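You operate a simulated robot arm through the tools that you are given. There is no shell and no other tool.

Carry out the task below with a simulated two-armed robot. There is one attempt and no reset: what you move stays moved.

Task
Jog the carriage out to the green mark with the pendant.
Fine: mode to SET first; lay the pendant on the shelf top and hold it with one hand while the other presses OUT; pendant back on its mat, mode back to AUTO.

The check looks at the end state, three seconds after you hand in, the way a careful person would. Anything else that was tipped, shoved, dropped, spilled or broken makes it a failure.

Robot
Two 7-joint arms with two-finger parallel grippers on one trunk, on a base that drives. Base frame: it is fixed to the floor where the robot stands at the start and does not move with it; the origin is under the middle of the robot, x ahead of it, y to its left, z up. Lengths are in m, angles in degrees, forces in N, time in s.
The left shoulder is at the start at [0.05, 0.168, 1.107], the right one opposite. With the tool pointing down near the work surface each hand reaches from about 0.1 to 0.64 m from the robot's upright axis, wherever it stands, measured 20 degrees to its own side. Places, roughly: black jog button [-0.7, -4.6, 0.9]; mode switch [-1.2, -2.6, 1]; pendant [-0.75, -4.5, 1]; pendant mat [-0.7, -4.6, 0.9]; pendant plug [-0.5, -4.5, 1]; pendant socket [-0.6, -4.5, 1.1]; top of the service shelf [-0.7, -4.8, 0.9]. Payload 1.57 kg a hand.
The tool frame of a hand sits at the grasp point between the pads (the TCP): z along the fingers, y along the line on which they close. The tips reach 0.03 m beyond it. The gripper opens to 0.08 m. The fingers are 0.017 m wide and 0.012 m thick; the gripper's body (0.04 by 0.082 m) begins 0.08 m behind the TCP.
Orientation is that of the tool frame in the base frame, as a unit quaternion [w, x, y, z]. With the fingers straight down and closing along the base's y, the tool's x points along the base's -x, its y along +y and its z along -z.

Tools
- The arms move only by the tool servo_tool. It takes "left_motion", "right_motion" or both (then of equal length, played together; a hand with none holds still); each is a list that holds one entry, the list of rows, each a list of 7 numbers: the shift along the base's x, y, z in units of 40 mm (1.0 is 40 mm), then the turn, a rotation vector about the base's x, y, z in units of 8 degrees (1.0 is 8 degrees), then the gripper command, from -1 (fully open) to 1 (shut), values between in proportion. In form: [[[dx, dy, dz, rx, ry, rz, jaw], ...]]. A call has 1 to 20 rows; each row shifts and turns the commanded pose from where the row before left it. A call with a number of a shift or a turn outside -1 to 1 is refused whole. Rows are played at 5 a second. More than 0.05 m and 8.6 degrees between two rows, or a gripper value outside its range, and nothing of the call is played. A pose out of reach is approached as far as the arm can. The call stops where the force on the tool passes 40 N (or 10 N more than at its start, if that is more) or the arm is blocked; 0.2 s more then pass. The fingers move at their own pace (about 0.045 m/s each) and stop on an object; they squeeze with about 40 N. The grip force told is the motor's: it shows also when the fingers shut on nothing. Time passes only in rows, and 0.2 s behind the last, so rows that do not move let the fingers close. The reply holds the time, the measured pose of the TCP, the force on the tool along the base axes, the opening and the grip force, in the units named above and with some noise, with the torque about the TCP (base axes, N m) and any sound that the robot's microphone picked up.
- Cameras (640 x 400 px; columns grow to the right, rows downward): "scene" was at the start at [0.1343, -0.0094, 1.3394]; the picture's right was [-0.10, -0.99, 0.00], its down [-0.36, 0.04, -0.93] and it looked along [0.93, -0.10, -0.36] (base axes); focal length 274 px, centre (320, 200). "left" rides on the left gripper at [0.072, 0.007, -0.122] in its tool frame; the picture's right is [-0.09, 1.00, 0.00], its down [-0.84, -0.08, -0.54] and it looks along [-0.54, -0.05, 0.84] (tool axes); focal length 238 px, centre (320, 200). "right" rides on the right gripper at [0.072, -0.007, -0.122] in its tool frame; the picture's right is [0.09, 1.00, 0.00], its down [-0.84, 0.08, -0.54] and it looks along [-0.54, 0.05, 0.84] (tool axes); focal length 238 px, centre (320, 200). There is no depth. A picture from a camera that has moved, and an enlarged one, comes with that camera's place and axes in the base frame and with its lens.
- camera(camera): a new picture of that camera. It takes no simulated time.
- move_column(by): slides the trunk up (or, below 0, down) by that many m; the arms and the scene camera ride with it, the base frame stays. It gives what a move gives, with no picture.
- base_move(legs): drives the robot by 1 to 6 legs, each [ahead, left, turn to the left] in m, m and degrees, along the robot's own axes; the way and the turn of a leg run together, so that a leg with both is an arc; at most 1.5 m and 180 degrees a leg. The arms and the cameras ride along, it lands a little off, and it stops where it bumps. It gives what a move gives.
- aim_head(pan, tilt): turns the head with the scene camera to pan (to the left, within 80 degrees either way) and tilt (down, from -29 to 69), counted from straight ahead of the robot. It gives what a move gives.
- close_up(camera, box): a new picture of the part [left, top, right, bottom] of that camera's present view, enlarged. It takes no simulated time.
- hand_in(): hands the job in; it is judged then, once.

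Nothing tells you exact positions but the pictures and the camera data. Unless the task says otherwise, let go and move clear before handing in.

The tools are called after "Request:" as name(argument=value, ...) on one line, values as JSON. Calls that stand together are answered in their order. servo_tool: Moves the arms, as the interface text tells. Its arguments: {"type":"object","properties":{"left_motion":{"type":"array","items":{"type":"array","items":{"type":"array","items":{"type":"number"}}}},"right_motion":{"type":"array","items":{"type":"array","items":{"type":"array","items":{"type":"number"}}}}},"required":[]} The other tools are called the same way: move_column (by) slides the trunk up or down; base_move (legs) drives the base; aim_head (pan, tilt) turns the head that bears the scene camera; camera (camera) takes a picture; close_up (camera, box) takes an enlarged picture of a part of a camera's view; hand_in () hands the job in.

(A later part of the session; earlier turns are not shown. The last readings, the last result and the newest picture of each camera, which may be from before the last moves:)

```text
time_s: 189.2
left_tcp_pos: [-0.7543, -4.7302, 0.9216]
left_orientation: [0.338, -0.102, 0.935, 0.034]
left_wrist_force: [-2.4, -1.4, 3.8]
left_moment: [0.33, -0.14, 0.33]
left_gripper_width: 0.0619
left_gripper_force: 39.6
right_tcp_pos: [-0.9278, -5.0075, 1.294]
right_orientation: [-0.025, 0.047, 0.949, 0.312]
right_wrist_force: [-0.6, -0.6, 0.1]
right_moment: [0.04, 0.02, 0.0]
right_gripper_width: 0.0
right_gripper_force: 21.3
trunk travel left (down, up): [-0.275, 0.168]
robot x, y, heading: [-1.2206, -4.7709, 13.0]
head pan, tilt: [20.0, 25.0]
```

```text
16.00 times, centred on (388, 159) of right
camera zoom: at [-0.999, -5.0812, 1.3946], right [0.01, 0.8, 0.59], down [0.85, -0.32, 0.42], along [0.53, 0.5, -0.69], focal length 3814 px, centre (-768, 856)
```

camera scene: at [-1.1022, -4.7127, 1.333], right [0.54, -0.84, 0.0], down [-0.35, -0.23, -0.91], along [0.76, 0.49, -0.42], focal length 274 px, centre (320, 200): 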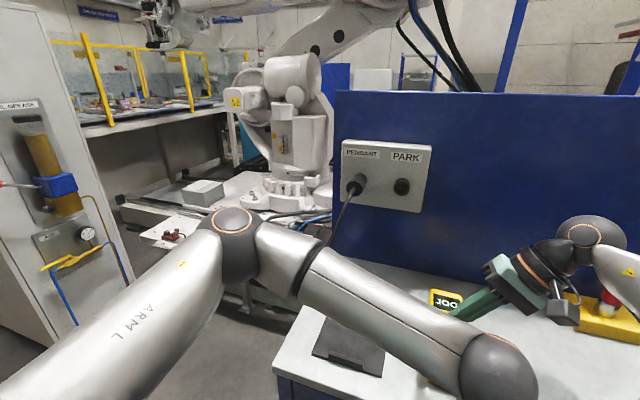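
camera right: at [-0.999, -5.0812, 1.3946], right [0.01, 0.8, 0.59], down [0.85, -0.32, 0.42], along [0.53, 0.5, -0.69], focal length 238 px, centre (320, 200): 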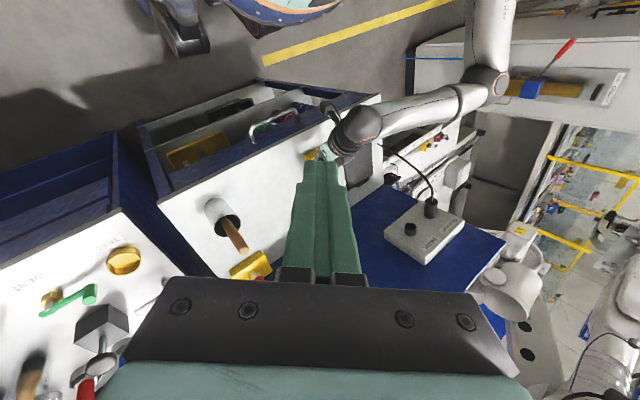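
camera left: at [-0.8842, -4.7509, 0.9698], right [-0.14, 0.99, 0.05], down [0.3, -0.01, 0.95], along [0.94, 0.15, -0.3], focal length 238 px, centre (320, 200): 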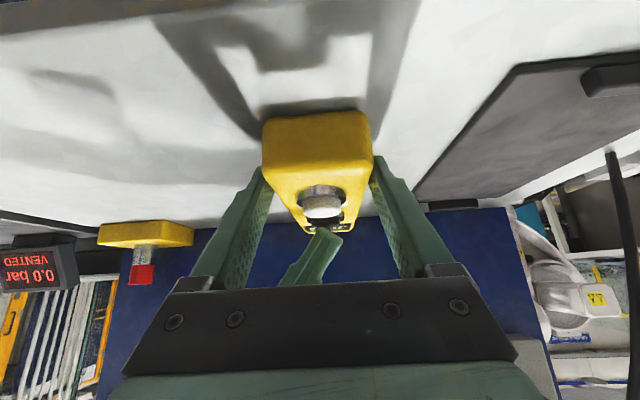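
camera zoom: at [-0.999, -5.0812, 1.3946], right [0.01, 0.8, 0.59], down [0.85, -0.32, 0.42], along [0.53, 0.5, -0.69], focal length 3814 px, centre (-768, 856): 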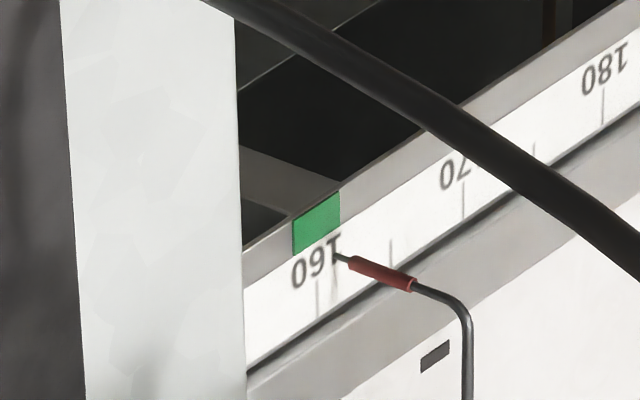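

Fitting the three views gives a tip height of ~1 cm and a reading of ~160.1 — on the green mark. No correction is needed. Now the left hand releases, straightens up, and re-grips the pendant at its middle to return it to the mat.

Request:
servo_tool(left_motion=[[[0, 0, 0, 0, 0, 0, 0], [0, 0, 0, 0, 0, 0, -1], [0, 0, 0, 0, 0, 0, -1], [0, 0, 0, 0, 0, 0, -1]]])

Request:
camera(camera="left")

```text
time_s: 190.2
left_tcp_pos: [-0.7529, -4.7294, 0.9205]
left_orientation: [0.338, -0.101, 0.935, 0.034]
left_wrist_force: [-0.2, 0.4, 0.2]
left_moment: [0.0, -0.01, -0.01]
left_gripper_width: 0.0802
left_gripper_force: 0.2
right_tcp_pos: [-0.9271, -5.007, 1.2928]
right_orientation: [-0.025, 0.049, 0.949, 0.311]
right_wrist_force: [-0.5, 0.7, 0.8]
right_moment: [-0.01, 0.02, 0.0]
right_gripper_width: 0.0001
right_gripper_force: 21.4
trunk travel left (down, up): [-0.275, 0.168]
robot x, y, heading: [-1.2161, -4.774, 13.3]
head pan, tilt: [20.0, 25.0]
```

```text
taken
camera left: at [-0.8839, -4.7508, 0.9695], right [-0.14, 0.99, 0.05], down [0.31, -0.01, 0.95], along [0.94, 0.15, -0.3], focal length 238 px, centre (320, 200)
```

left: 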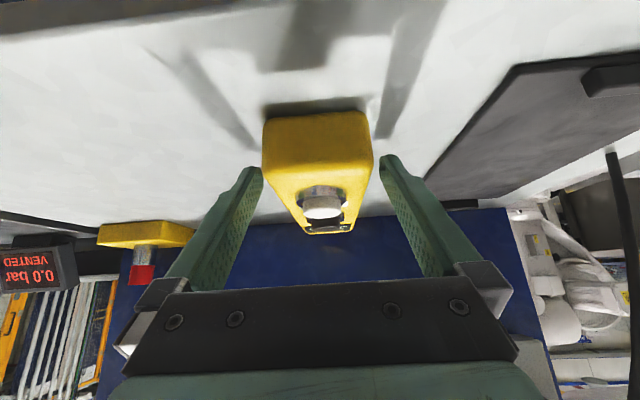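

Request:
servo_tool(left_motion=[[[0, 0, 0.03, -0.23, 0.973, 0, -1], [0, 0, 0.03, -0.23, 0.973, 0, -1], [0, 0, 0.03, -0.23, 0.973, 0, -1], [0, 0, 0.03, -0.23, 0.973, 0, -1], [0, 0, 0.03, -0.23, 0.973, 0, -1]]])

Request:
camera(camera="left")

```text
time_s: 191.4
left_tcp_pos: [-0.7538, -4.7296, 0.928]
left_orientation: [-0.003, -0.11, 0.994, -0.008]
left_wrist_force: [-0.5, 0.6, -0.6]
left_moment: [-0.04, 0.01, 0.01]
left_gripper_width: 0.0799
left_gripper_force: 0.1
right_tcp_pos: [-0.928, -5.0083, 1.2937]
right_orientation: [-0.026, 0.048, 0.949, 0.311]
right_wrist_force: [0.3, 0.6, 0.3]
right_moment: [0.01, 0.01, -0.04]
right_gripper_width: 0.0
right_gripper_force: 20.8
trunk travel left (down, up): [-0.275, 0.168]
robot x, y, heading: [-1.2177, -4.7698, 13.0]
head pan, tilt: [20.0, 25.0]
```

```text
taken
camera left: at [-0.8236, -4.7366, 1.0498], right [-0.13, 0.99, -0.02], down [0.84, 0.12, 0.54], along [0.54, 0.05, -0.84], focal length 238 px, centre (320, 200)
```

left: 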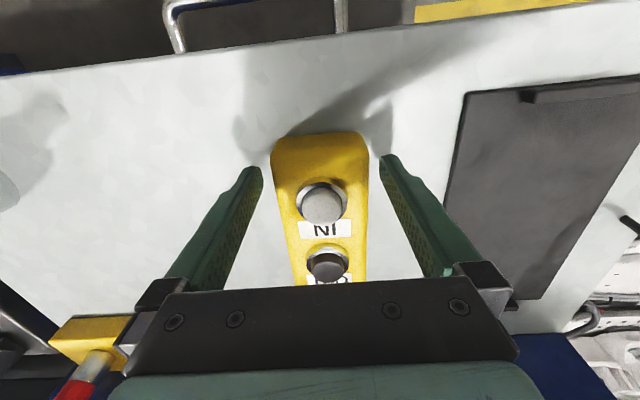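

Request:
servo_tool(left_motion=[[[0.507, 0.13, 0, 0, 0, 0, -1], [0.507, 0.13, 0, 0, 0, 0, -1], [0.507, 0.13, 0, 0, 0, 0.06, -1], [0, 0, -0.19, 0, 0, 0, -1]]])

Request:
camera(camera="left")

```text
time_s: 192.4
left_tcp_pos: [-0.6914, -4.7143, 0.9185]
left_orientation: [-0.002, -0.115, 0.993, -0.009]
left_wrist_force: [-0.8, -0.7, -1.4]
left_moment: [-0.02, 0.02, -0.04]
left_gripper_width: 0.0801
left_gripper_force: 0.0
right_tcp_pos: [-0.9265, -5.0078, 1.2929]
right_orientation: [-0.025, 0.048, 0.949, 0.31]
right_wrist_force: [-0.1, -0.5, 0.2]
right_moment: [-0.01, 0.01, -0.01]
right_gripper_width: 0.0
right_gripper_force: 20.9
trunk travel left (down, up): [-0.275, 0.168]
robot x, y, heading: [-1.2222, -4.7706, 13.0]
head pan, tilt: [20.0, 25.0]
```

```text
taken
camera left: at [-0.762, -4.7224, 1.0418], right [-0.14, 0.99, -0.02], down [0.83, 0.12, 0.54], along [0.54, 0.06, -0.84], focal length 238 px, centre (320, 200)
```

left: 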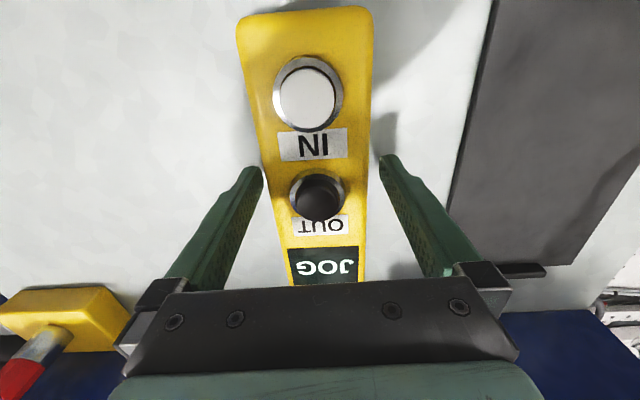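

The view matches the original grip within a couple of millimetres. Closing and lifting.

Request:
servo_tool(left_motion=[[[0.03, 0.01, 0, 0, 0, 0, -0.3], [0, 0, 0, 0, 0, 0, 0.3], [0, 0, 0, 0, 0, 0, 1], [0, 0, 0, 0, 0, 0, 1]]])

Request:
servo_tool(left_motion=[[[0, 0, 0.3, 0, 0, 0, 1], [0, 0, 0.5, 0, 0, 0, 1], [0, 0, 0.5, 0, 0, 0, 1], [0, 0, 0.4, 0, 0, 0, 1]]])

Request:
camera(camera="left")

```text
time_s: 193.4
left_tcp_pos: [-0.6917, -4.7148, 0.9199]
left_orientation: [0.0, -0.115, 0.993, -0.008]
left_wrist_force: [-0.1, -0.9, 0.1]
left_moment: [0.19, -0.07, -0.17]
left_gripper_width: 0.0621
left_gripper_force: 39.1
right_tcp_pos: [-0.9274, -5.0079, 1.2923]
right_orientation: [-0.025, 0.049, 0.949, 0.311]
right_wrist_force: [1.0, -0.2, 0.9]
right_moment: [0.02, 0.01, 0.0]
right_gripper_width: 0.0
right_gripper_force: 21.7
trunk travel left (down, up): [-0.275, 0.168]
robot x, y, heading: [-1.2183, -4.7718, 13.0]
head pan, tilt: [20.0, 25.0]
```

```text
time_s: 194.4
left_tcp_pos: [-0.69, -4.7139, 0.9879]
left_orientation: [-0.002, -0.114, 0.993, -0.008]
left_wrist_force: [-0.1, 0.1, -5.4]
left_moment: [-0.01, 0.05, 0.0]
left_gripper_width: 0.0616
left_gripper_force: 39.9
right_tcp_pos: [-0.9262, -5.0094, 1.2933]
right_orientation: [-0.026, 0.049, 0.949, 0.31]
right_wrist_force: [0.7, 0.5, 0.3]
right_moment: [-0.05, -0.03, 0.04]
right_gripper_width: 0.0001
right_gripper_force: 21.0
trunk travel left (down, up): [-0.275, 0.168]
robot x, y, heading: [-1.2205, -4.7688, 12.9]
head pan, tilt: [20.0, 25.0]
```

```text
taken
camera left: at [-0.7611, -4.7219, 1.1116], right [-0.14, 0.99, -0.02], down [0.83, 0.12, 0.54], along [0.54, 0.06, -0.84], focal length 238 px, centre (320, 200)
```

left: 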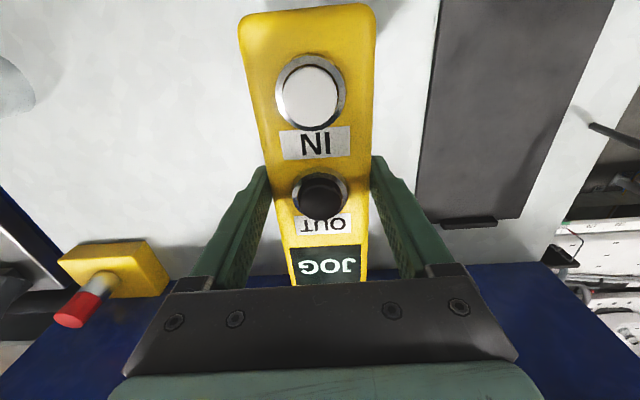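

Lifted cleanly. The pendant sits ~1.7° rotated and ~1.6 mm forward relative to the first grip, so I'll compensate for that while carrying it back over the mat.

Request:
servo_tool(left_motion=[[[-0.197, 0.773, 0, 0, 0, 0.042, 1], [-0.197, 0.773, 0, 0, 0, 0.042, 1], [-0.197, 0.773, 0, 0, 0, 0.042, 1], [-0.197, 0.773, 0, 0, 0, 0.042, 1], [-0.195, 0.773, 0, 0, 0, 0.042, 1]]])

Request:
aim_head(pan=10, tilt=50)

Request:
close_up(camera="scene", box=[240, 60, 400, 240])

Request:
camera(camera="left")

Request:
camera(camera="right")

```text
time_s: 195.6
left_tcp_pos: [-0.7304, -4.556, 0.989]
left_orientation: [-0.002, -0.129, 0.992, -0.009]
left_wrist_force: [-0.5, 0.1, -5.9]
left_moment: [-0.03, 0.03, -0.03]
left_gripper_width: 0.0618
left_gripper_force: 40.2
right_tcp_pos: [-0.9269, -5.0068, 1.2934]
right_orientation: [-0.026, 0.048, 0.949, 0.31]
right_wrist_force: [-0.3, 0.3, 0.5]
right_moment: [-0.02, 0.0, -0.01]
right_gripper_width: 0.0002
right_gripper_force: 21.5
trunk travel left (down, up): [-0.275, 0.168]
robot x, y, heading: [-1.2198, -4.7684, 13.0]
head pan, tilt: [20.0, 25.0]
```

```text
time_s: 196.5
left_tcp_pos: [-0.7311, -4.5573, 0.988]
left_orientation: [-0.002, -0.13, 0.992, -0.008]
left_wrist_force: [-0.2, -0.1, -4.6]
left_moment: [-0.01, 0.01, -0.02]
left_gripper_width: 0.0616
left_gripper_force: 40.7
right_tcp_pos: [-0.9271, -5.0074, 1.2931]
right_orientation: [-0.025, 0.049, 0.949, 0.311]
right_wrist_force: [0.0, 0.3, 0.1]
right_moment: [-0.01, 0.02, 0.0]
right_gripper_width: 0.0003
right_gripper_force: 21.3
trunk travel left (down, up): [-0.275, 0.168]
robot x, y, heading: [-1.2153, -4.7721, 13.2]
head pan, tilt: [10.0, 50.0]
```

```text
2.22 times, centred on (320, 150) of scene
camera zoom: at [-1.1075, -4.7324, 1.2953], right [0.39, -0.92, 0.0], down [-0.7, -0.3, -0.64], along [0.59, 0.25, -0.77], focal length 609 px, centre (320, 311)
```

zoom: 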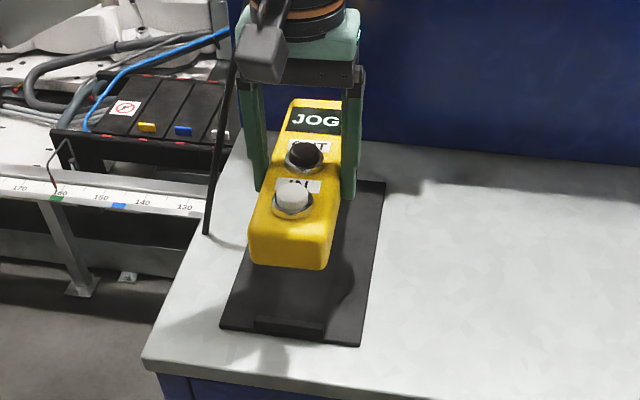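

```text
taken
camera left: at [-0.8004, -4.5675, 1.1107], right [-0.17, 0.99, -0.02], down [0.83, 0.15, 0.54], along [0.53, 0.08, -0.84], focal length 238 px, centre (320, 200)
```

left: 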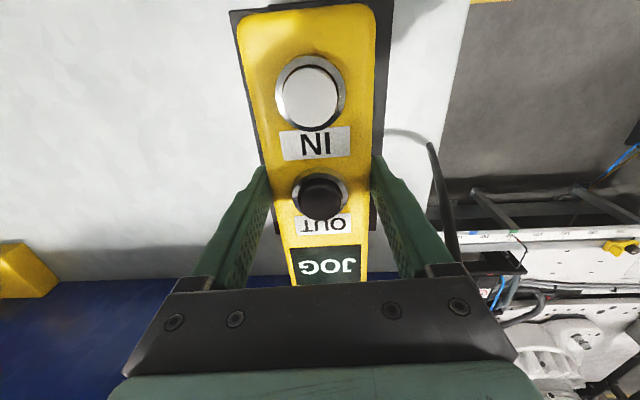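

```text
taken
camera right: at [-0.9974, -5.0798, 1.3946], right [0.02, 0.81, 0.59], down [0.85, -0.32, 0.42], along [0.53, 0.5, -0.69], focal length 238 px, centre (320, 200)
```

right: 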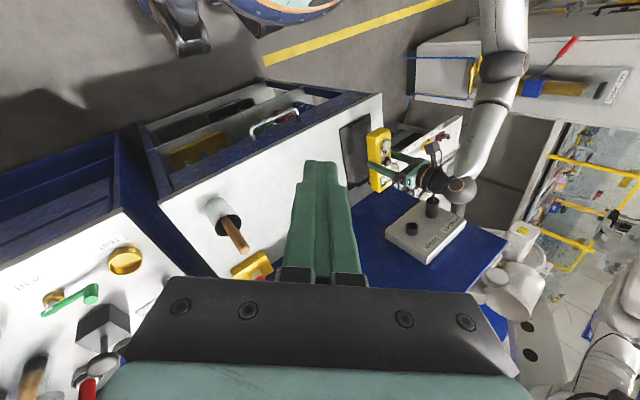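

The head view now even shows the pointer over the green mark, and the pendant hovers over the mat just as it did when first lifted. Lowering gently.

Request:
servo_tool(left_motion=[[[0.05, -0.04, -0.4, 0, 0, 0, 1], [0, 0, -0.5, 0, 0, 0, 1], [0, 0, -0.4, 0, 0, 0, 1], [0, 0, 0, 0, 0, 0, 1]]])

Request:
close_up(camera="scene", box=[260, 100, 360, 220])

Request:
close_up(camera="right", box=[330, 110, 430, 200])

```text
time_s: 197.5
left_tcp_pos: [-0.7288, -4.5601, 0.9343]
left_orientation: [-0.002, -0.13, 0.992, -0.009]
left_wrist_force: [-1.5, 1.1, -6.2]
left_moment: [0.0, 0.04, 0.02]
left_gripper_width: 0.0615
left_gripper_force: 40.0
right_tcp_pos: [-0.9269, -5.0069, 1.2936]
right_orientation: [-0.025, 0.049, 0.949, 0.31]
right_wrist_force: [0.1, 0.1, 0.7]
right_moment: [0.01, 0.01, 0.02]
right_gripper_width: 0.0
right_gripper_force: 21.0
trunk travel left (down, up): [-0.275, 0.168]
robot x, y, heading: [-1.2204, -4.7748, 13.1]
head pan, tilt: [10.0, 50.0]
```

```text
3.33 times, centred on (310, 160) of scene
camera zoom: at [-1.1076, -4.7324, 1.2953], right [0.39, -0.92, 0.0], down [-0.71, -0.3, -0.64], along [0.59, 0.25, -0.77], focal length 914 px, centre (353, 333)
```

zoom: 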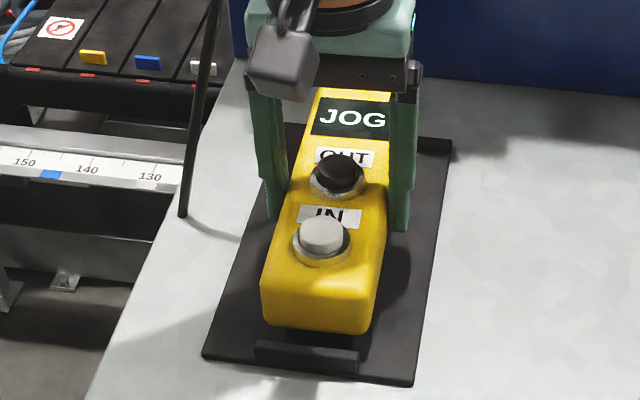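

```text
4.44 times, centred on (380, 155) of right
camera zoom: at [-0.9974, -5.0798, 1.3946], right [0.02, 0.81, 0.59], down [0.85, -0.32, 0.42], along [0.53, 0.5, -0.69], focal length 1059 px, centre (53, 400)
```

zoom: 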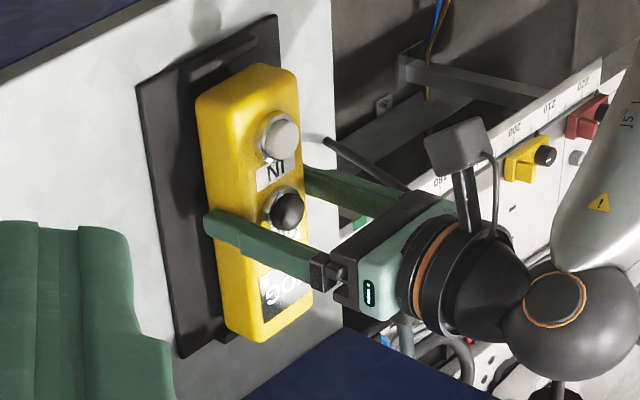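

Request:
servo_tool(left_motion=[[[0, 0, -0.1, 0, 0, 0, 1], [0, 0, 0, 0, 0, 0, 1]]])

Request:
servo_tool(left_motion=[[[0, 0, -0.05, 0, 0, 0, 1], [0, 0, 0, 0, 0, 0, 1]]])

```text
time_s: 198.1
left_tcp_pos: [-0.7287, -4.5606, 0.9317]
left_orientation: [-0.002, -0.13, 0.992, -0.008]
left_wrist_force: [-0.7, 0.1, -4.9]
left_moment: [0.01, 0.07, 0.03]
left_gripper_width: 0.0616
left_gripper_force: 40.1
right_tcp_pos: [-0.9259, -5.0067, 1.2941]
right_orientation: [-0.026, 0.049, 0.949, 0.311]
right_wrist_force: [1.4, -0.1, 0.4]
right_moment: [0.0, 0.0, 0.02]
right_gripper_width: 0.0002
right_gripper_force: 21.4
trunk travel left (down, up): [-0.275, 0.168]
robot x, y, heading: [-1.2174, -4.772, 13.0]
head pan, tilt: [10.0, 50.0]
```

```text
time_s: 198.7
left_tcp_pos: [-0.7296, -4.5596, 0.9283]
left_orientation: [-0.002, -0.13, 0.992, -0.009]
left_wrist_force: [0.4, 0.6, -5.8]
left_moment: [0.0, 0.06, 0.04]
left_gripper_width: 0.0617
left_gripper_force: 39.8
right_tcp_pos: [-0.9276, -5.0083, 1.2931]
right_orientation: [-0.025, 0.048, 0.949, 0.311]
right_wrist_force: [0.2, -0.1, 0.5]
right_moment: [0.02, 0.0, 0.0]
right_gripper_width: 0.0
right_gripper_force: 21.6
trunk travel left (down, up): [-0.275, 0.168]
robot x, y, heading: [-1.2207, -4.7694, 12.8]
head pan, tilt: [10.0, 50.0]
```

Request:
servo_tool(left_motion=[[[0, 0, -0.04, 0, 0, 0, 1], [0, 0, 0, 0, 0, 0, 1]]])

Request:
servo_tool(left_motion=[[[0, 0, -0.04, 0, 0, 0, 1], [0, 0, 0, 0, 0, 0, 1]]])

```text
time_s: 199.3
left_tcp_pos: [-0.7295, -4.5596, 0.927]
left_orientation: [-0.001, -0.13, 0.992, -0.008]
left_wrist_force: [-0.2, 0.7, -5.4]
left_moment: [-0.01, 0.04, 0.02]
left_gripper_width: 0.0617
left_gripper_force: 40.1
right_tcp_pos: [-0.9265, -5.0071, 1.2932]
right_orientation: [-0.026, 0.048, 0.949, 0.31]
right_wrist_force: [-0.5, 0.3, 1.0]
right_moment: [-0.02, 0.0, 0.0]
right_gripper_width: 0.0
right_gripper_force: 21.1
trunk travel left (down, up): [-0.275, 0.168]
robot x, y, heading: [-1.2173, -4.7724, 12.9]
head pan, tilt: [10.0, 50.0]
```

```text
time_s: 199.9
left_tcp_pos: [-0.728, -4.5603, 0.9266]
left_orientation: [-0.002, -0.129, 0.992, -0.008]
left_wrist_force: [-0.2, 0.8, -5.3]
left_moment: [-0.02, 0.02, 0.03]
left_gripper_width: 0.0618
left_gripper_force: 40.3
right_tcp_pos: [-0.9268, -5.007, 1.2939]
right_orientation: [-0.025, 0.048, 0.949, 0.311]
right_wrist_force: [0.8, 0.1, -0.9]
right_moment: [0.02, 0.0, 0.01]
right_gripper_width: 0.0002
right_gripper_force: 21.1
trunk travel left (down, up): [-0.275, 0.168]
robot x, y, heading: [-1.2186, -4.774, 12.7]
head pan, tilt: [10.0, 50.0]
```

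Request:
servo_tool(left_motion=[[[0, 0, -0.05, 0, 0, 0, 1], [0, 0, 0, 0, 0, 0, 1]]])

Request:
servo_tool(left_motion=[[[0, 0, -0.05, 0, 0, 0, 1], [0, 0, 0, 0, 0, 0, 1]]])

Request:
close_up(camera="scene", box=[260, 100, 360, 220])

```text
time_s: 200.5
left_tcp_pos: [-0.7291, -4.5598, 0.9267]
left_orientation: [0.0, -0.13, 0.991, -0.009]
left_wrist_force: [2.9, 0.9, 6.1]
left_moment: [0.15, 1.02, -0.17]
left_gripper_width: 0.0617
left_gripper_force: 39.5
right_tcp_pos: [-0.9279, -5.0078, 1.2941]
right_orientation: [-0.025, 0.049, 0.949, 0.311]
right_wrist_force: [-0.4, 0.4, 0.1]
right_moment: [0.01, -0.01, -0.02]
right_gripper_width: 0.0001
right_gripper_force: 21.5
trunk travel left (down, up): [-0.275, 0.168]
robot x, y, heading: [-1.2223, -4.7722, 13.4]
head pan, tilt: [10.0, 50.0]
```

```text
time_s: 201.1
left_tcp_pos: [-0.7284, -4.5609, 0.9247]
left_orientation: [0.002, -0.13, 0.992, -0.008]
left_wrist_force: [4.2, 4.6, 23.0]
left_moment: [0.82, 1.0, -0.37]
left_gripper_width: 0.0617
left_gripper_force: 39.7
right_tcp_pos: [-0.9279, -5.0078, 1.2935]
right_orientation: [-0.025, 0.048, 0.949, 0.311]
right_wrist_force: [-0.3, 0.1, 0.1]
right_moment: [0.0, 0.03, 0.01]
right_gripper_width: 0.0
right_gripper_force: 21.2
trunk travel left (down, up): [-0.275, 0.168]
robot x, y, heading: [-1.2208, -4.7709, 12.8]
head pan, tilt: [10.0, 50.0]
```

```text
3.33 times, centred on (310, 160) of scene
camera zoom: at [-1.1093, -4.733, 1.2958], right [0.39, -0.92, 0.0], down [-0.7, -0.3, -0.64], along [0.59, 0.25, -0.77], focal length 914 px, centre (353, 333)
```

zoom: 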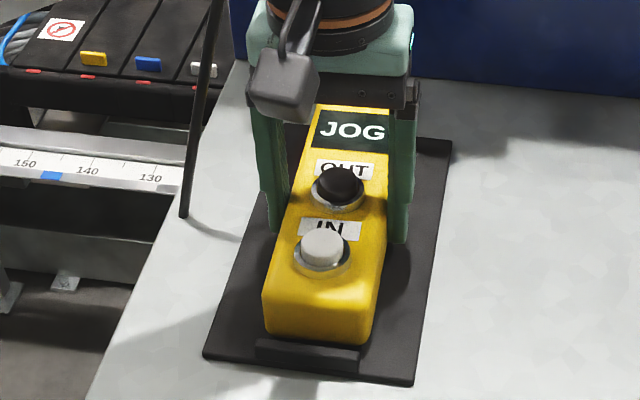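

Contact is firm at the same height as originally. Easing off the push slightly and releasing.

Request:
servo_tool(left_motion=[[[0, 0, 0.04, 0, 0, 0, 1], [0, 0, 0, 0, 0, 0, 0.2], [0, 0, 0, 0, 0, 0, -1], [0, 0, 0, 0, 0, 0, -1], [0, 0, 0, 0, 0, 0, -1]]])

Request:
close_up(camera="scene", box=[260, 100, 360, 220])

Request:
close_up(camera="right", box=[330, 110, 430, 200])

Request:
camera(camera="left")

```text
time_s: 202.3
left_tcp_pos: [-0.7277, -4.5605, 0.9252]
left_orientation: [-0.002, -0.129, 0.992, -0.008]
left_wrist_force: [0.3, -0.2, 0.5]
left_moment: [0.01, -0.01, 0.03]
left_gripper_width: 0.0797
left_gripper_force: 0.0
right_tcp_pos: [-0.9274, -5.0069, 1.2941]
right_orientation: [-0.025, 0.048, 0.949, 0.31]
right_wrist_force: [0.5, -0.4, -0.1]
right_moment: [0.02, -0.01, 0.03]
right_gripper_width: 0.0
right_gripper_force: 21.0
trunk travel left (down, up): [-0.275, 0.168]
robot x, y, heading: [-1.219, -4.7698, 12.9]
head pan, tilt: [10.0, 50.0]
```

```text
3.33 times, centred on (310, 160) of scene
camera zoom: at [-1.108, -4.7326, 1.2953], right [0.39, -0.92, 0.0], down [-0.71, -0.3, -0.64], along [0.59, 0.25, -0.77], focal length 914 px, centre (353, 333)
```

zoom: 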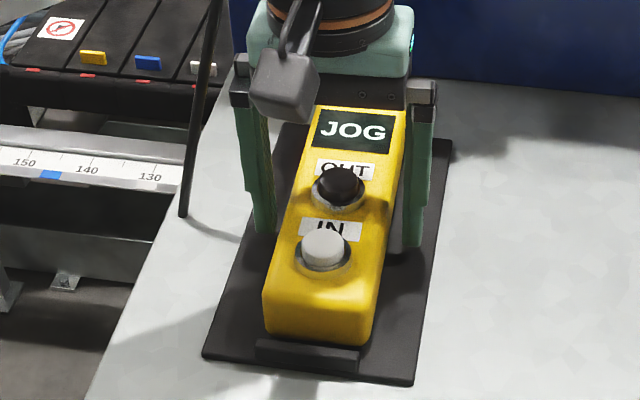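

```text
4.44 times, centred on (380, 155) of right
camera zoom: at [-0.9979, -5.08, 1.3946], right [0.02, 0.81, 0.59], down [0.85, -0.32, 0.42], along [0.53, 0.5, -0.69], focal length 1059 px, centre (53, 400)
```

zoom: 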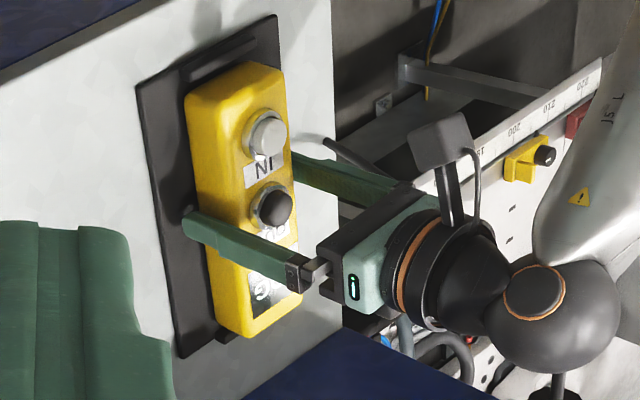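

```text
taken
camera left: at [-0.7985, -4.5705, 1.0469], right [-0.17, 0.99, -0.02], down [0.83, 0.15, 0.54], along [0.53, 0.08, -0.84], focal length 238 px, centre (320, 200)
```

left: 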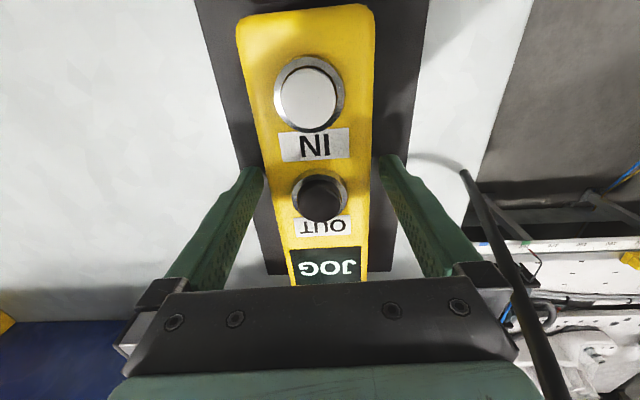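

The pendant is back on its mat against the near lip. Raising the left hand straight up and checking the result and the carriage.

Request:
servo_tool(left_motion=[[[0, 0, 0.6, 0, 0, 0, -1], [0, 0, 0.8, 0, 0, 0, -1], [0, 0, 0.9, 0, 0, 0, -1], [0, 0, 0.9, 0, 0, 0, -1], [0, 0, 0.9, 0, 0, 0, -1], [-0.5, 0.1, 0.9, 0, 0, -0.04, -1], [-0.9, 0.15, 0.8, 0, 0, -0.04, -1], [-0.9, 0.15, 0.8, 0, 0, -0.04, -1], [-0.9, 0.15, 0.7, 0, 0, -0.04, -1], [-0.7, 0.15, 0.3, 0, 0, -0.04, -1]]])

Request:
camera(camera="scene")

Request:
close_up(camera="scene", box=[260, 110, 360, 220])

Request:
close_up(camera="scene", box=[180, 100, 300, 190])

```text
time_s: 204.5
left_tcp_pos: [-0.8856, -4.5311, 1.2267]
left_orientation: [-0.002, -0.116, 0.993, -0.008]
left_wrist_force: [-0.1, 0.3, 0.1]
left_moment: [-0.01, -0.01, 0.0]
left_gripper_width: 0.0798
left_gripper_force: 0.1
right_tcp_pos: [-0.9282, -5.0085, 1.2932]
right_orientation: [-0.026, 0.049, 0.949, 0.311]
right_wrist_force: [1.5, 0.7, -0.3]
right_moment: [0.03, 0.0, 0.0]
right_gripper_width: 0.0002
right_gripper_force: 21.1
trunk travel left (down, up): [-0.275, 0.168]
robot x, y, heading: [-1.2202, -4.7736, 13.1]
head pan, tilt: [10.0, 50.0]
```

```text
taken
camera scene: at [-1.1084, -4.7324, 1.2954], right [0.39, -0.92, 0.0], down [-0.7, -0.3, -0.64], along [0.59, 0.25, -0.77], focal length 274 px, centre (320, 200)
```

scene: 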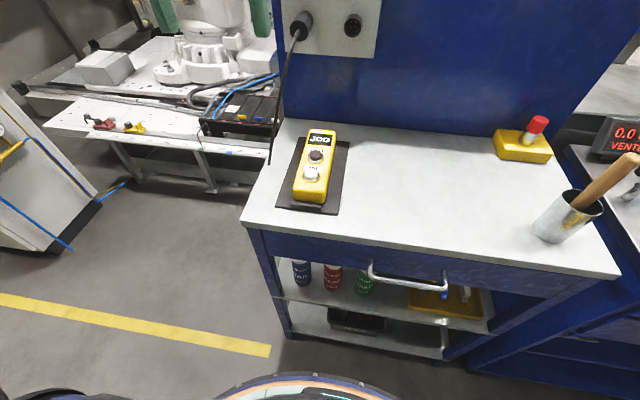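

```text
3.64 times, centred on (310, 165) of scene
camera zoom: at [-1.1084, -4.7324, 1.2954], right [0.39, -0.92, 0.0], down [-0.7, -0.3, -0.64], along [0.59, 0.25, -0.77], focal length 997 px, centre (356, 327)
```

zoom: 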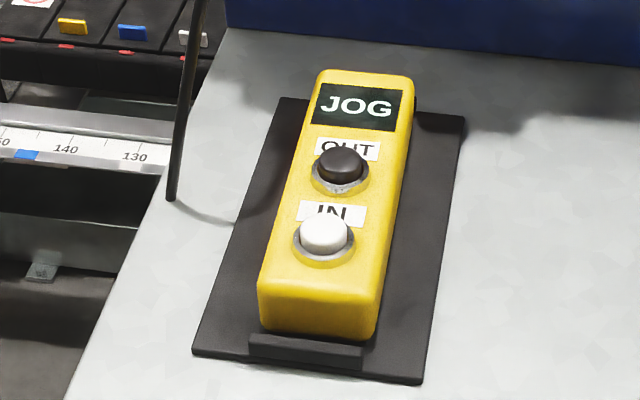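

```text
4.44 times, centred on (240, 145) of scene
camera zoom: at [-1.1084, -4.7324, 1.2954], right [0.39, -0.92, 0.0], down [-0.7, -0.3, -0.64], along [0.59, 0.25, -0.77], focal length 1219 px, centre (676, 444)
```

zoom: 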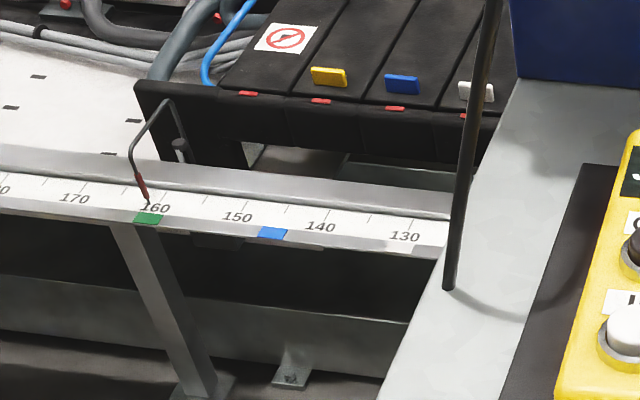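

The pendant sits on its mat as before, and from here the pointer is visibly at the green mark. I'll zoom in to double-check that reading.

Request:
close_up(camera="scene", box=[190, 130, 230, 160])

Request:
aim_head(pan=55, tilt=35)

Request:
camera(camera="scene")

```text
13.33 times, centred on (210, 145) of scene
camera zoom: at [-1.1084, -4.7324, 1.2954], right [0.39, -0.92, 0.0], down [-0.7, -0.3, -0.64], along [0.59, 0.25, -0.77], focal length 3656 px, centre (1787, 933)
```

zoom: 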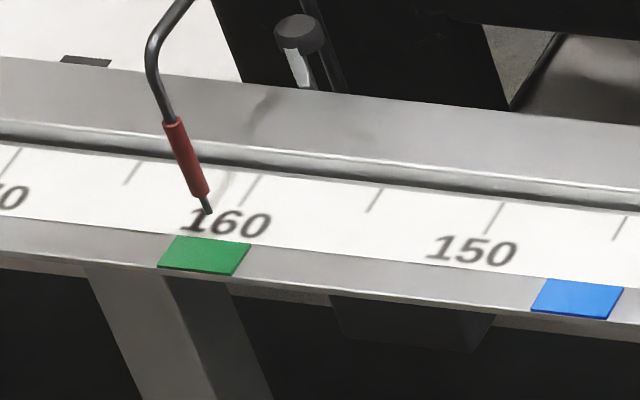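

```text
time_s: 205.6
left_tcp_pos: [-0.8852, -4.5318, 1.2288]
left_orientation: [0.0, -0.117, 0.993, -0.007]
left_wrist_force: [0.2, 1.0, 0.4]
left_moment: [0.0, 0.0, -0.01]
left_gripper_width: 0.0803
left_gripper_force: 0.1
right_tcp_pos: [-0.9269, -5.0081, 1.2918]
right_orientation: [-0.026, 0.049, 0.949, 0.31]
right_wrist_force: [-0.8, 0.4, 0.2]
right_moment: [0.02, 0.02, -0.04]
right_gripper_width: 0.0001
right_gripper_force: 21.5
trunk travel left (down, up): [-0.275, 0.168]
robot x, y, heading: [-1.2185, -4.7722, 13.0]
head pan, tilt: [55.0, 35.0]
```

```text
taken
camera scene: at [-1.1458, -4.681, 1.3171], right [0.93, -0.38, 0.0], down [-0.22, -0.53, -0.82], along [0.31, 0.76, -0.57], focal length 274 px, centre (320, 200)
```

scene: 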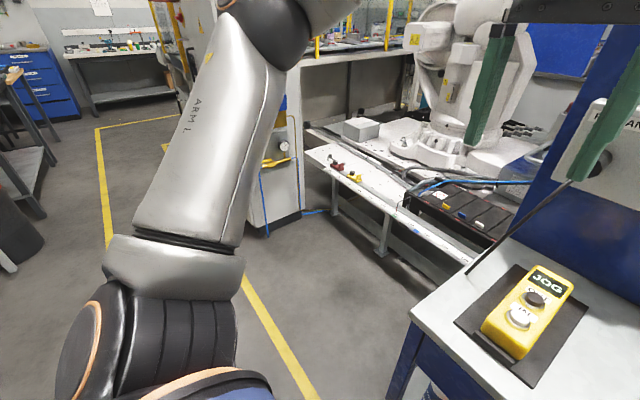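

Request:
aim_head(pan=10, tilt=50)

Request:
close_up(camera="scene", box=[196, 138, 212, 150])

Request:
camera(camera="left")

```text
time_s: 206.8
left_tcp_pos: [-0.8852, -4.5317, 1.2274]
left_orientation: [-0.001, -0.116, 0.993, -0.008]
left_wrist_force: [0.2, -1.0, 0.2]
left_moment: [-0.03, 0.01, 0.03]
left_gripper_width: 0.0803
left_gripper_force: 0.1
right_tcp_pos: [-0.9266, -5.0079, 1.2929]
right_orientation: [-0.026, 0.049, 0.949, 0.311]
right_wrist_force: [0.0, 0.1, 0.4]
right_moment: [-0.01, -0.01, -0.02]
right_gripper_width: 0.0
right_gripper_force: 21.4
trunk travel left (down, up): [-0.275, 0.168]
robot x, y, heading: [-1.2206, -4.7718, 12.9]
head pan, tilt: [10.0, 50.0]
```

```text
16.00 times, centred on (204, 144) of scene
camera zoom: at [-1.108, -4.7325, 1.2954], right [0.39, -0.92, 0.0], down [-0.7, -0.3, -0.64], along [0.59, 0.25, -0.77], focal length 4387 px, centre (2176, 1096)
```

zoom: 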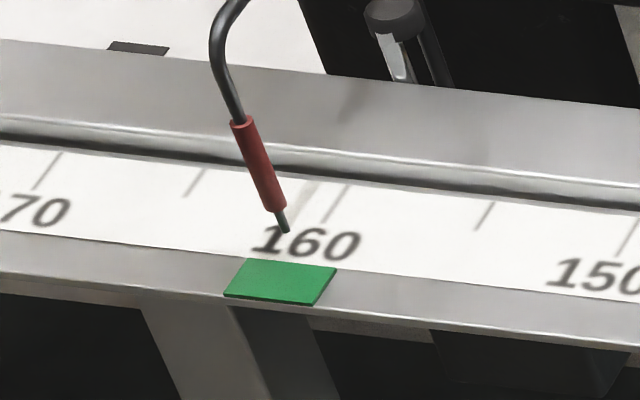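

```text
taken
camera left: at [-0.9548, -4.5396, 1.3509], right [-0.14, 0.99, -0.02], down [0.83, 0.13, 0.54], along [0.54, 0.06, -0.84], focal length 238 px, centre (320, 200)
```

left: 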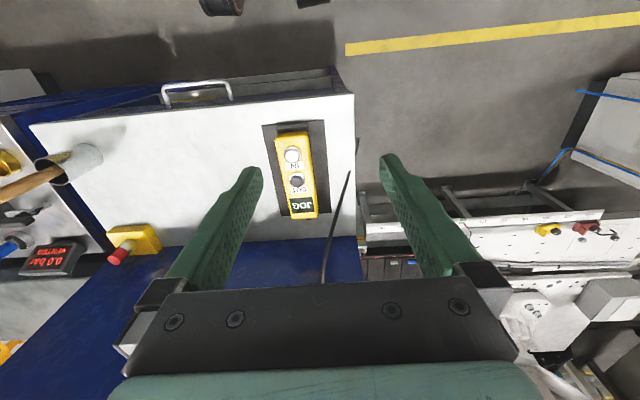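

Depending on the tip height the reading is 160.1–160.9. I'd rather confirm head-on, so I'll tuck the right arm back in, back away from the shelf, and slide left to face the scale squarely.

Request:
servo_tool(right_motion=[[[0.535, 0.73, -0.265, -0.908, 0, 0.44, -1], [0.535, 0.73, -0.265, -0.908, 0, 0.44, -1], [0.535, 0.73, -0.265, -0.908, 0, 0.44, -1], [0.535, 0.73, -0.265, -0.908, 0, 0.44, -1], [0.535, 0.73, -0.265, -0.908, 0, 0.44, -1]]])

Request:
base_move(legs=[[-0.3, 0.0, 0], [0, 0.75, 0]])

Request:
aim_head(pan=0, tilt=40)

Request:
camera(camera="scene")

```text
time_s: 207.9
left_tcp_pos: [-0.8849, -4.5307, 1.2275]
left_orientation: [-0.002, -0.116, 0.993, -0.009]
left_wrist_force: [0.1, 0.8, -0.4]
left_moment: [-0.01, 0.01, -0.01]
left_gripper_width: 0.0801
left_gripper_force: 0.1
right_tcp_pos: [-0.8192, -4.8621, 1.2385]
right_orientation: [-0.057, -0.089, 0.994, -0.008]
right_wrist_force: [-0.4, -0.9, 0.2]
right_moment: [0.0, -0.01, -0.03]
right_gripper_width: 0.0799
right_gripper_force: 0.0
trunk travel left (down, up): [-0.275, 0.168]
robot x, y, heading: [-1.2191, -4.7716, 13.0]
head pan, tilt: [10.0, 50.0]
```

```text
time_s: 216.6
left_tcp_pos: [-1.3327, -3.8772, 1.2281]
left_orientation: [-0.001, -0.107, 0.994, -0.008]
left_wrist_force: [-0.2, 1.3, 0.0]
left_moment: [0.01, -0.01, 0.02]
left_gripper_width: 0.08
left_gripper_force: 0.0
right_tcp_pos: [-1.2739, -4.21, 1.2382]
right_orientation: [-0.055, -0.08, 0.995, -0.006]
right_wrist_force: [-0.5, 0.7, -0.5]
right_moment: [0.0, 0.03, 0.0]
right_gripper_width: 0.08
right_gripper_force: 0.1
trunk travel left (down, up): [-0.275, 0.168]
robot x, y, heading: [-1.6702, -4.109, 12.1]
head pan, tilt: [10.0, 50.0]
```

```text
time_s: 217.3
left_tcp_pos: [-1.333, -3.8774, 1.2287]
left_orientation: [-0.002, -0.107, 0.994, -0.008]
left_wrist_force: [-1.0, -0.1, 0.3]
left_moment: [0.01, -0.01, 0.0]
left_gripper_width: 0.08
left_gripper_force: 0.0
right_tcp_pos: [-1.2747, -4.2098, 1.2377]
right_orientation: [-0.055, -0.08, 0.995, -0.006]
right_wrist_force: [-0.5, 0.1, -0.4]
right_moment: [0.0, 0.0, 0.02]
right_gripper_width: 0.0799
right_gripper_force: 0.0
trunk travel left (down, up): [-0.275, 0.168]
robot x, y, heading: [-1.6696, -4.11, 12.1]
head pan, tilt: [0.0, 40.0]
```

```text
taken
camera scene: at [-1.5478, -4.0852, 1.3095], right [0.21, -0.98, 0.0], down [-0.63, -0.13, -0.77], along [0.75, 0.16, -0.64], focal length 274 px, centre (320, 200)
```

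scene: 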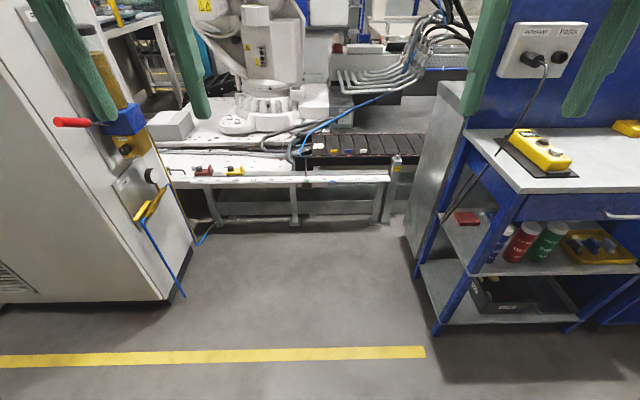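

Request:
close_up(camera="scene", box=[290, 165, 330, 195])

Request:
close_up(camera="scene", box=[150, 130, 410, 240])

```text
13.33 times, centred on (310, 180) of scene
camera zoom: at [-1.5478, -4.0852, 1.3095], right [0.21, -0.98, 0.0], down [-0.63, -0.13, -0.77], along [0.75, 0.16, -0.64], focal length 3656 px, centre (453, 467)
```

zoom: 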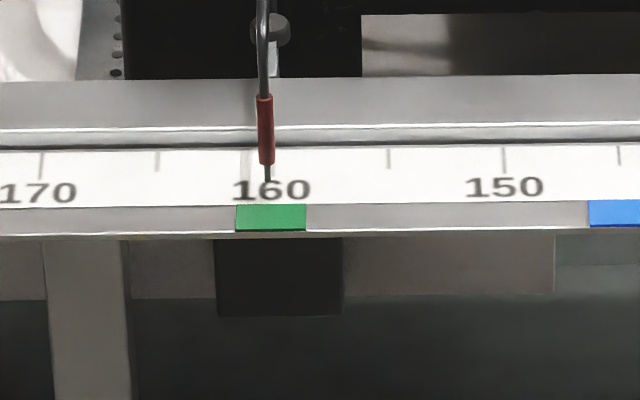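

```text
2.46 times, centred on (280, 185) of scene
camera zoom: at [-1.5478, -4.0852, 1.3095], right [0.21, -0.98, 0.0], down [-0.63, -0.13, -0.77], along [0.75, 0.16, -0.64], focal length 675 px, centre (418, 237)
```

zoom: 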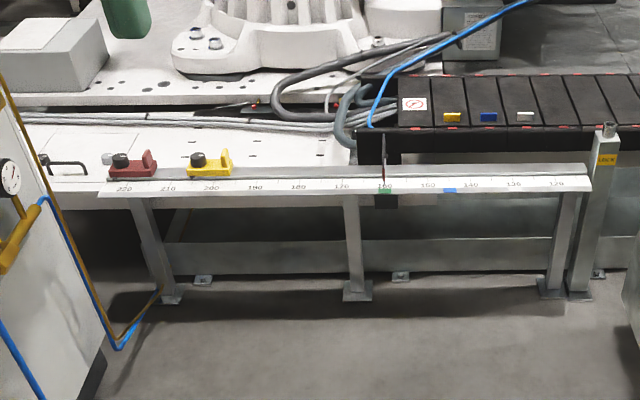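

Head-on, the tip sits at 160.2 — essentially the centre of the green mark. Now back to the cabinet: strafe left up the aisle to the pose I used for the mode switch.

Request:
base_move(legs=[[0.0, 0.7, 0.3], [0.03, 0.65, 0.4]])

Request:
aim_head(pan=0, tilt=20)

Request:
camera(camera="scene")

```text
time_s: 229.6
left_tcp_pos: [-1.5934, -2.5516, 1.228]
left_orientation: [-0.001, -0.116, 0.993, -0.008]
left_wrist_force: [0.0, 0.0, -0.8]
left_moment: [-0.01, -0.03, 0.0]
left_gripper_width: 0.0801
left_gripper_force: 0.1
right_tcp_pos: [-1.529, -2.8852, 1.2376]
right_orientation: [-0.056, -0.09, 0.994, -0.007]
right_wrist_force: [0.8, 0.4, -0.8]
right_moment: [-0.04, -0.05, 0.02]
right_gripper_width: 0.08
right_gripper_force: 0.0
trunk travel left (down, up): [-0.275, 0.168]
robot x, y, heading: [-1.9275, -2.7921, 13.2]
head pan, tilt: [0.0, 40.0]
```

```text
time_s: 230.4
left_tcp_pos: [-1.5943, -2.5522, 1.2282]
left_orientation: [-0.001, -0.116, 0.993, -0.007]
left_wrist_force: [-0.2, -0.9, 0.5]
left_moment: [0.0, -0.01, -0.02]
left_gripper_width: 0.0798
left_gripper_force: 0.0
right_tcp_pos: [-1.5303, -2.8847, 1.2396]
right_orientation: [-0.055, -0.09, 0.994, -0.007]
right_wrist_force: [-0.4, -0.2, 0.2]
right_moment: [-0.01, 0.01, -0.01]
right_gripper_width: 0.0799
right_gripper_force: 0.1
trunk travel left (down, up): [-0.275, 0.168]
robot x, y, heading: [-1.9272, -2.7931, 12.8]
head pan, tilt: [0.0, 20.0]
```

```text
taken
camera scene: at [-1.7968, -2.7629, 1.3409], right [0.23, -0.97, 0.0], down [-0.33, -0.08, -0.94], along [0.92, 0.21, -0.34], focal length 274 px, centre (320, 200)
```

scene: 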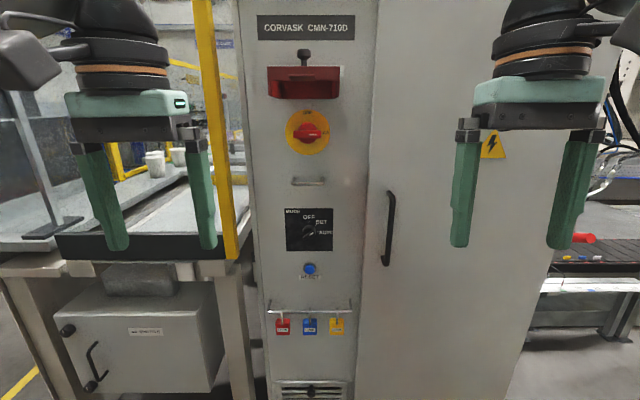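

I'm within 1 cm of the earlier switch pose. Reversing the earlier fold: left hand pitched forward, rolled +45° to match the SET position of the bar.

Request:
servo_tool(left_motion=[[[0.275, -0.23, -0.283, 0.2175, -0.912, 0, 0], [0.275, -0.23, -0.283, 0.2175, -0.912, 0, 0], [0.275, -0.23, -0.283, 0.2175, -0.912, 0, 0], [0.275, -0.23, -0.283, 0.2175, -0.912, 0, 0], [0.275, -0.23, -0.283, 0.2175, -0.912, 0, 0], [0.275, -0.23, -0.283, 0.2175, -0.912, 0, 0], [0.275, -0.23, -0.283, 0.2175, -0.912, 0, 0], [0.275, -0.23, -0.283, 0.2175, -0.912, 0, 0], [0.275, -0.23, -0.283, 0.2175, -0.912, 0, 0], [0.275, -0.23, -0.283, 0.2175, -0.912, 0, 0], [0.275, -0.23, -0.283, 0.2175, -0.912, 0, 0], [0.275, -0.23, -0.283, 0.2175, -0.912, 0, 0]]])

Request:
servo_tool(left_motion=[[[0.5, 0.12, -0.3, 0.912, 0.2175, 0, 0], [0.5, 0.12, -0.3, 0.912, 0.2175, 0, 0], [0.5, 0.12, -0.3, 0.912, 0.2175, 0, 0], [0.5, 0.12, -0.3, 0.912, 0.2175, 0, 0], [0.5, 0.12, -0.3, 0.912, 0.2175, 0, 0], [0.5, 0.12, -0.3, 0.912, 0.2175, 0, 0]]])

Request:
close_up(camera="left", box=[220, 60, 420, 185])

Request:
close_up(camera="scene", box=[260, 190, 360, 252])

```text
time_s: 233.0
left_tcp_pos: [-1.4611, -2.666, 1.092]
left_orientation: [0.703, -0.076, 0.703, 0.076]
left_wrist_force: [-0.2, -0.1, -0.4]
left_moment: [0.01, -0.01, -0.03]
left_gripper_width: 0.04
left_gripper_force: 0.1
right_tcp_pos: [-1.5286, -2.8852, 1.237]
right_orientation: [-0.056, -0.089, 0.994, -0.007]
right_wrist_force: [-0.7, 0.5, -0.2]
right_moment: [0.03, 0.0, 0.01]
right_gripper_width: 0.0797
right_gripper_force: 0.1
trunk travel left (down, up): [-0.275, 0.168]
robot x, y, heading: [-1.9291, -2.7908, 13.2]
head pan, tilt: [0.0, 20.0]
```

```text
time_s: 234.4
left_tcp_pos: [-1.3421, -2.6351, 1.0207]
left_orientation: [0.613, 0.198, 0.684, 0.342]
left_wrist_force: [-0.8, 0.9, -0.9]
left_moment: [-0.01, 0.02, 0.06]
left_gripper_width: 0.0404
left_gripper_force: 0.1
right_tcp_pos: [-1.5299, -2.8849, 1.238]
right_orientation: [-0.055, -0.09, 0.994, -0.007]
right_wrist_force: [0.3, -0.3, 0.1]
right_moment: [0.02, 0.0, -0.02]
right_gripper_width: 0.0802
right_gripper_force: 0.1
trunk travel left (down, up): [-0.275, 0.168]
robot x, y, heading: [-1.93, -2.7918, 13.0]
head pan, tilt: [0.0, 20.0]
```

```text
3.20 times, centred on (320, 122) of left
camera zoom: at [-1.4715, -2.608, 0.9772], right [-0.13, 0.62, 0.77], down [-0.38, -0.75, 0.54], along [0.92, -0.22, 0.33], focal length 763 px, centre (320, 448)
```

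zoom: 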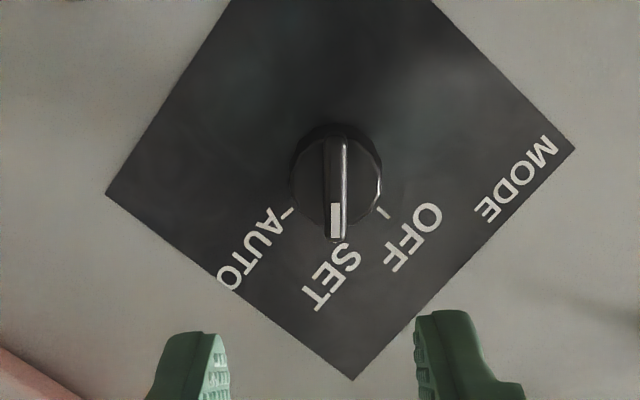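

```text
6.40 times, centred on (310, 221) of scene
camera zoom: at [-1.7966, -2.7629, 1.3409], right [0.23, -0.97, 0.0], down [-0.33, -0.08, -0.94], along [0.92, 0.21, -0.34], focal length 1755 px, centre (384, 66)
```

zoom: 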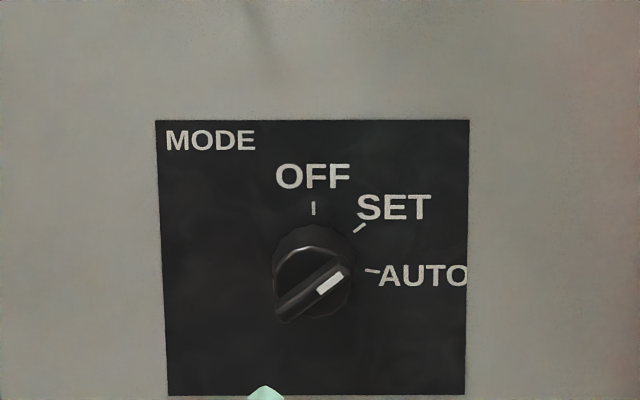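

The knob triangulates at the same place (within 2 mm). Advancing to ~3.5 cm short of the grip and checking alignment.

Request:
servo_tool(left_motion=[[[0.54, 0.17, 0, 0, 0, 0, 0], [0.54, 0.17, 0, 0, 0, 0, 0], [0.54, 0.17, 0, 0, 0, 0, 0], [0.54, 0.17, 0, 0, 0, 0, 0]]])

Request:
close_up(camera="left", box=[220, 60, 420, 185])

Request:
close_up(camera="scene", box=[260, 190, 360, 252])

```text
time_s: 235.4
left_tcp_pos: [-1.2559, -2.6066, 1.0216]
left_orientation: [0.614, 0.198, 0.684, 0.341]
left_wrist_force: [0.0, -0.4, -0.2]
left_moment: [-0.01, -0.01, -0.01]
left_gripper_width: 0.04
left_gripper_force: 0.0
right_tcp_pos: [-1.5292, -2.8853, 1.2372]
right_orientation: [-0.055, -0.09, 0.994, -0.006]
right_wrist_force: [0.5, -0.9, 0.0]
right_moment: [0.04, 0.0, 0.01]
right_gripper_width: 0.0798
right_gripper_force: 0.2
trunk travel left (down, up): [-0.275, 0.168]
robot x, y, heading: [-1.931, -2.792, 13.0]
head pan, tilt: [0.0, 20.0]
```

```text
3.20 times, centred on (320, 122) of left
camera zoom: at [-1.3857, -2.5798, 0.9777], right [-0.13, 0.62, 0.77], down [-0.38, -0.75, 0.54], along [0.92, -0.22, 0.33], focal length 763 px, centre (320, 448)
```

zoom: 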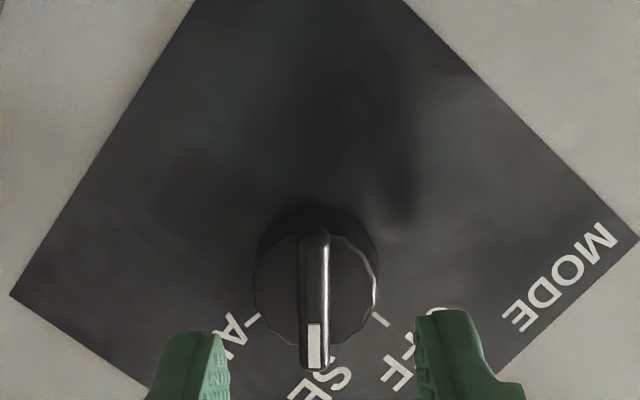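

```text
6.40 times, centred on (310, 221) of scene
camera zoom: at [-1.7966, -2.7628, 1.3409], right [0.23, -0.97, 0.0], down [-0.33, -0.08, -0.94], along [0.92, 0.21, -0.34], focal length 1755 px, centre (384, 66)
```

zoom: 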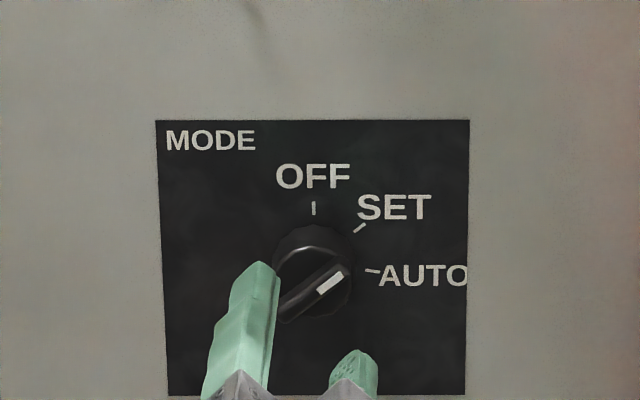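

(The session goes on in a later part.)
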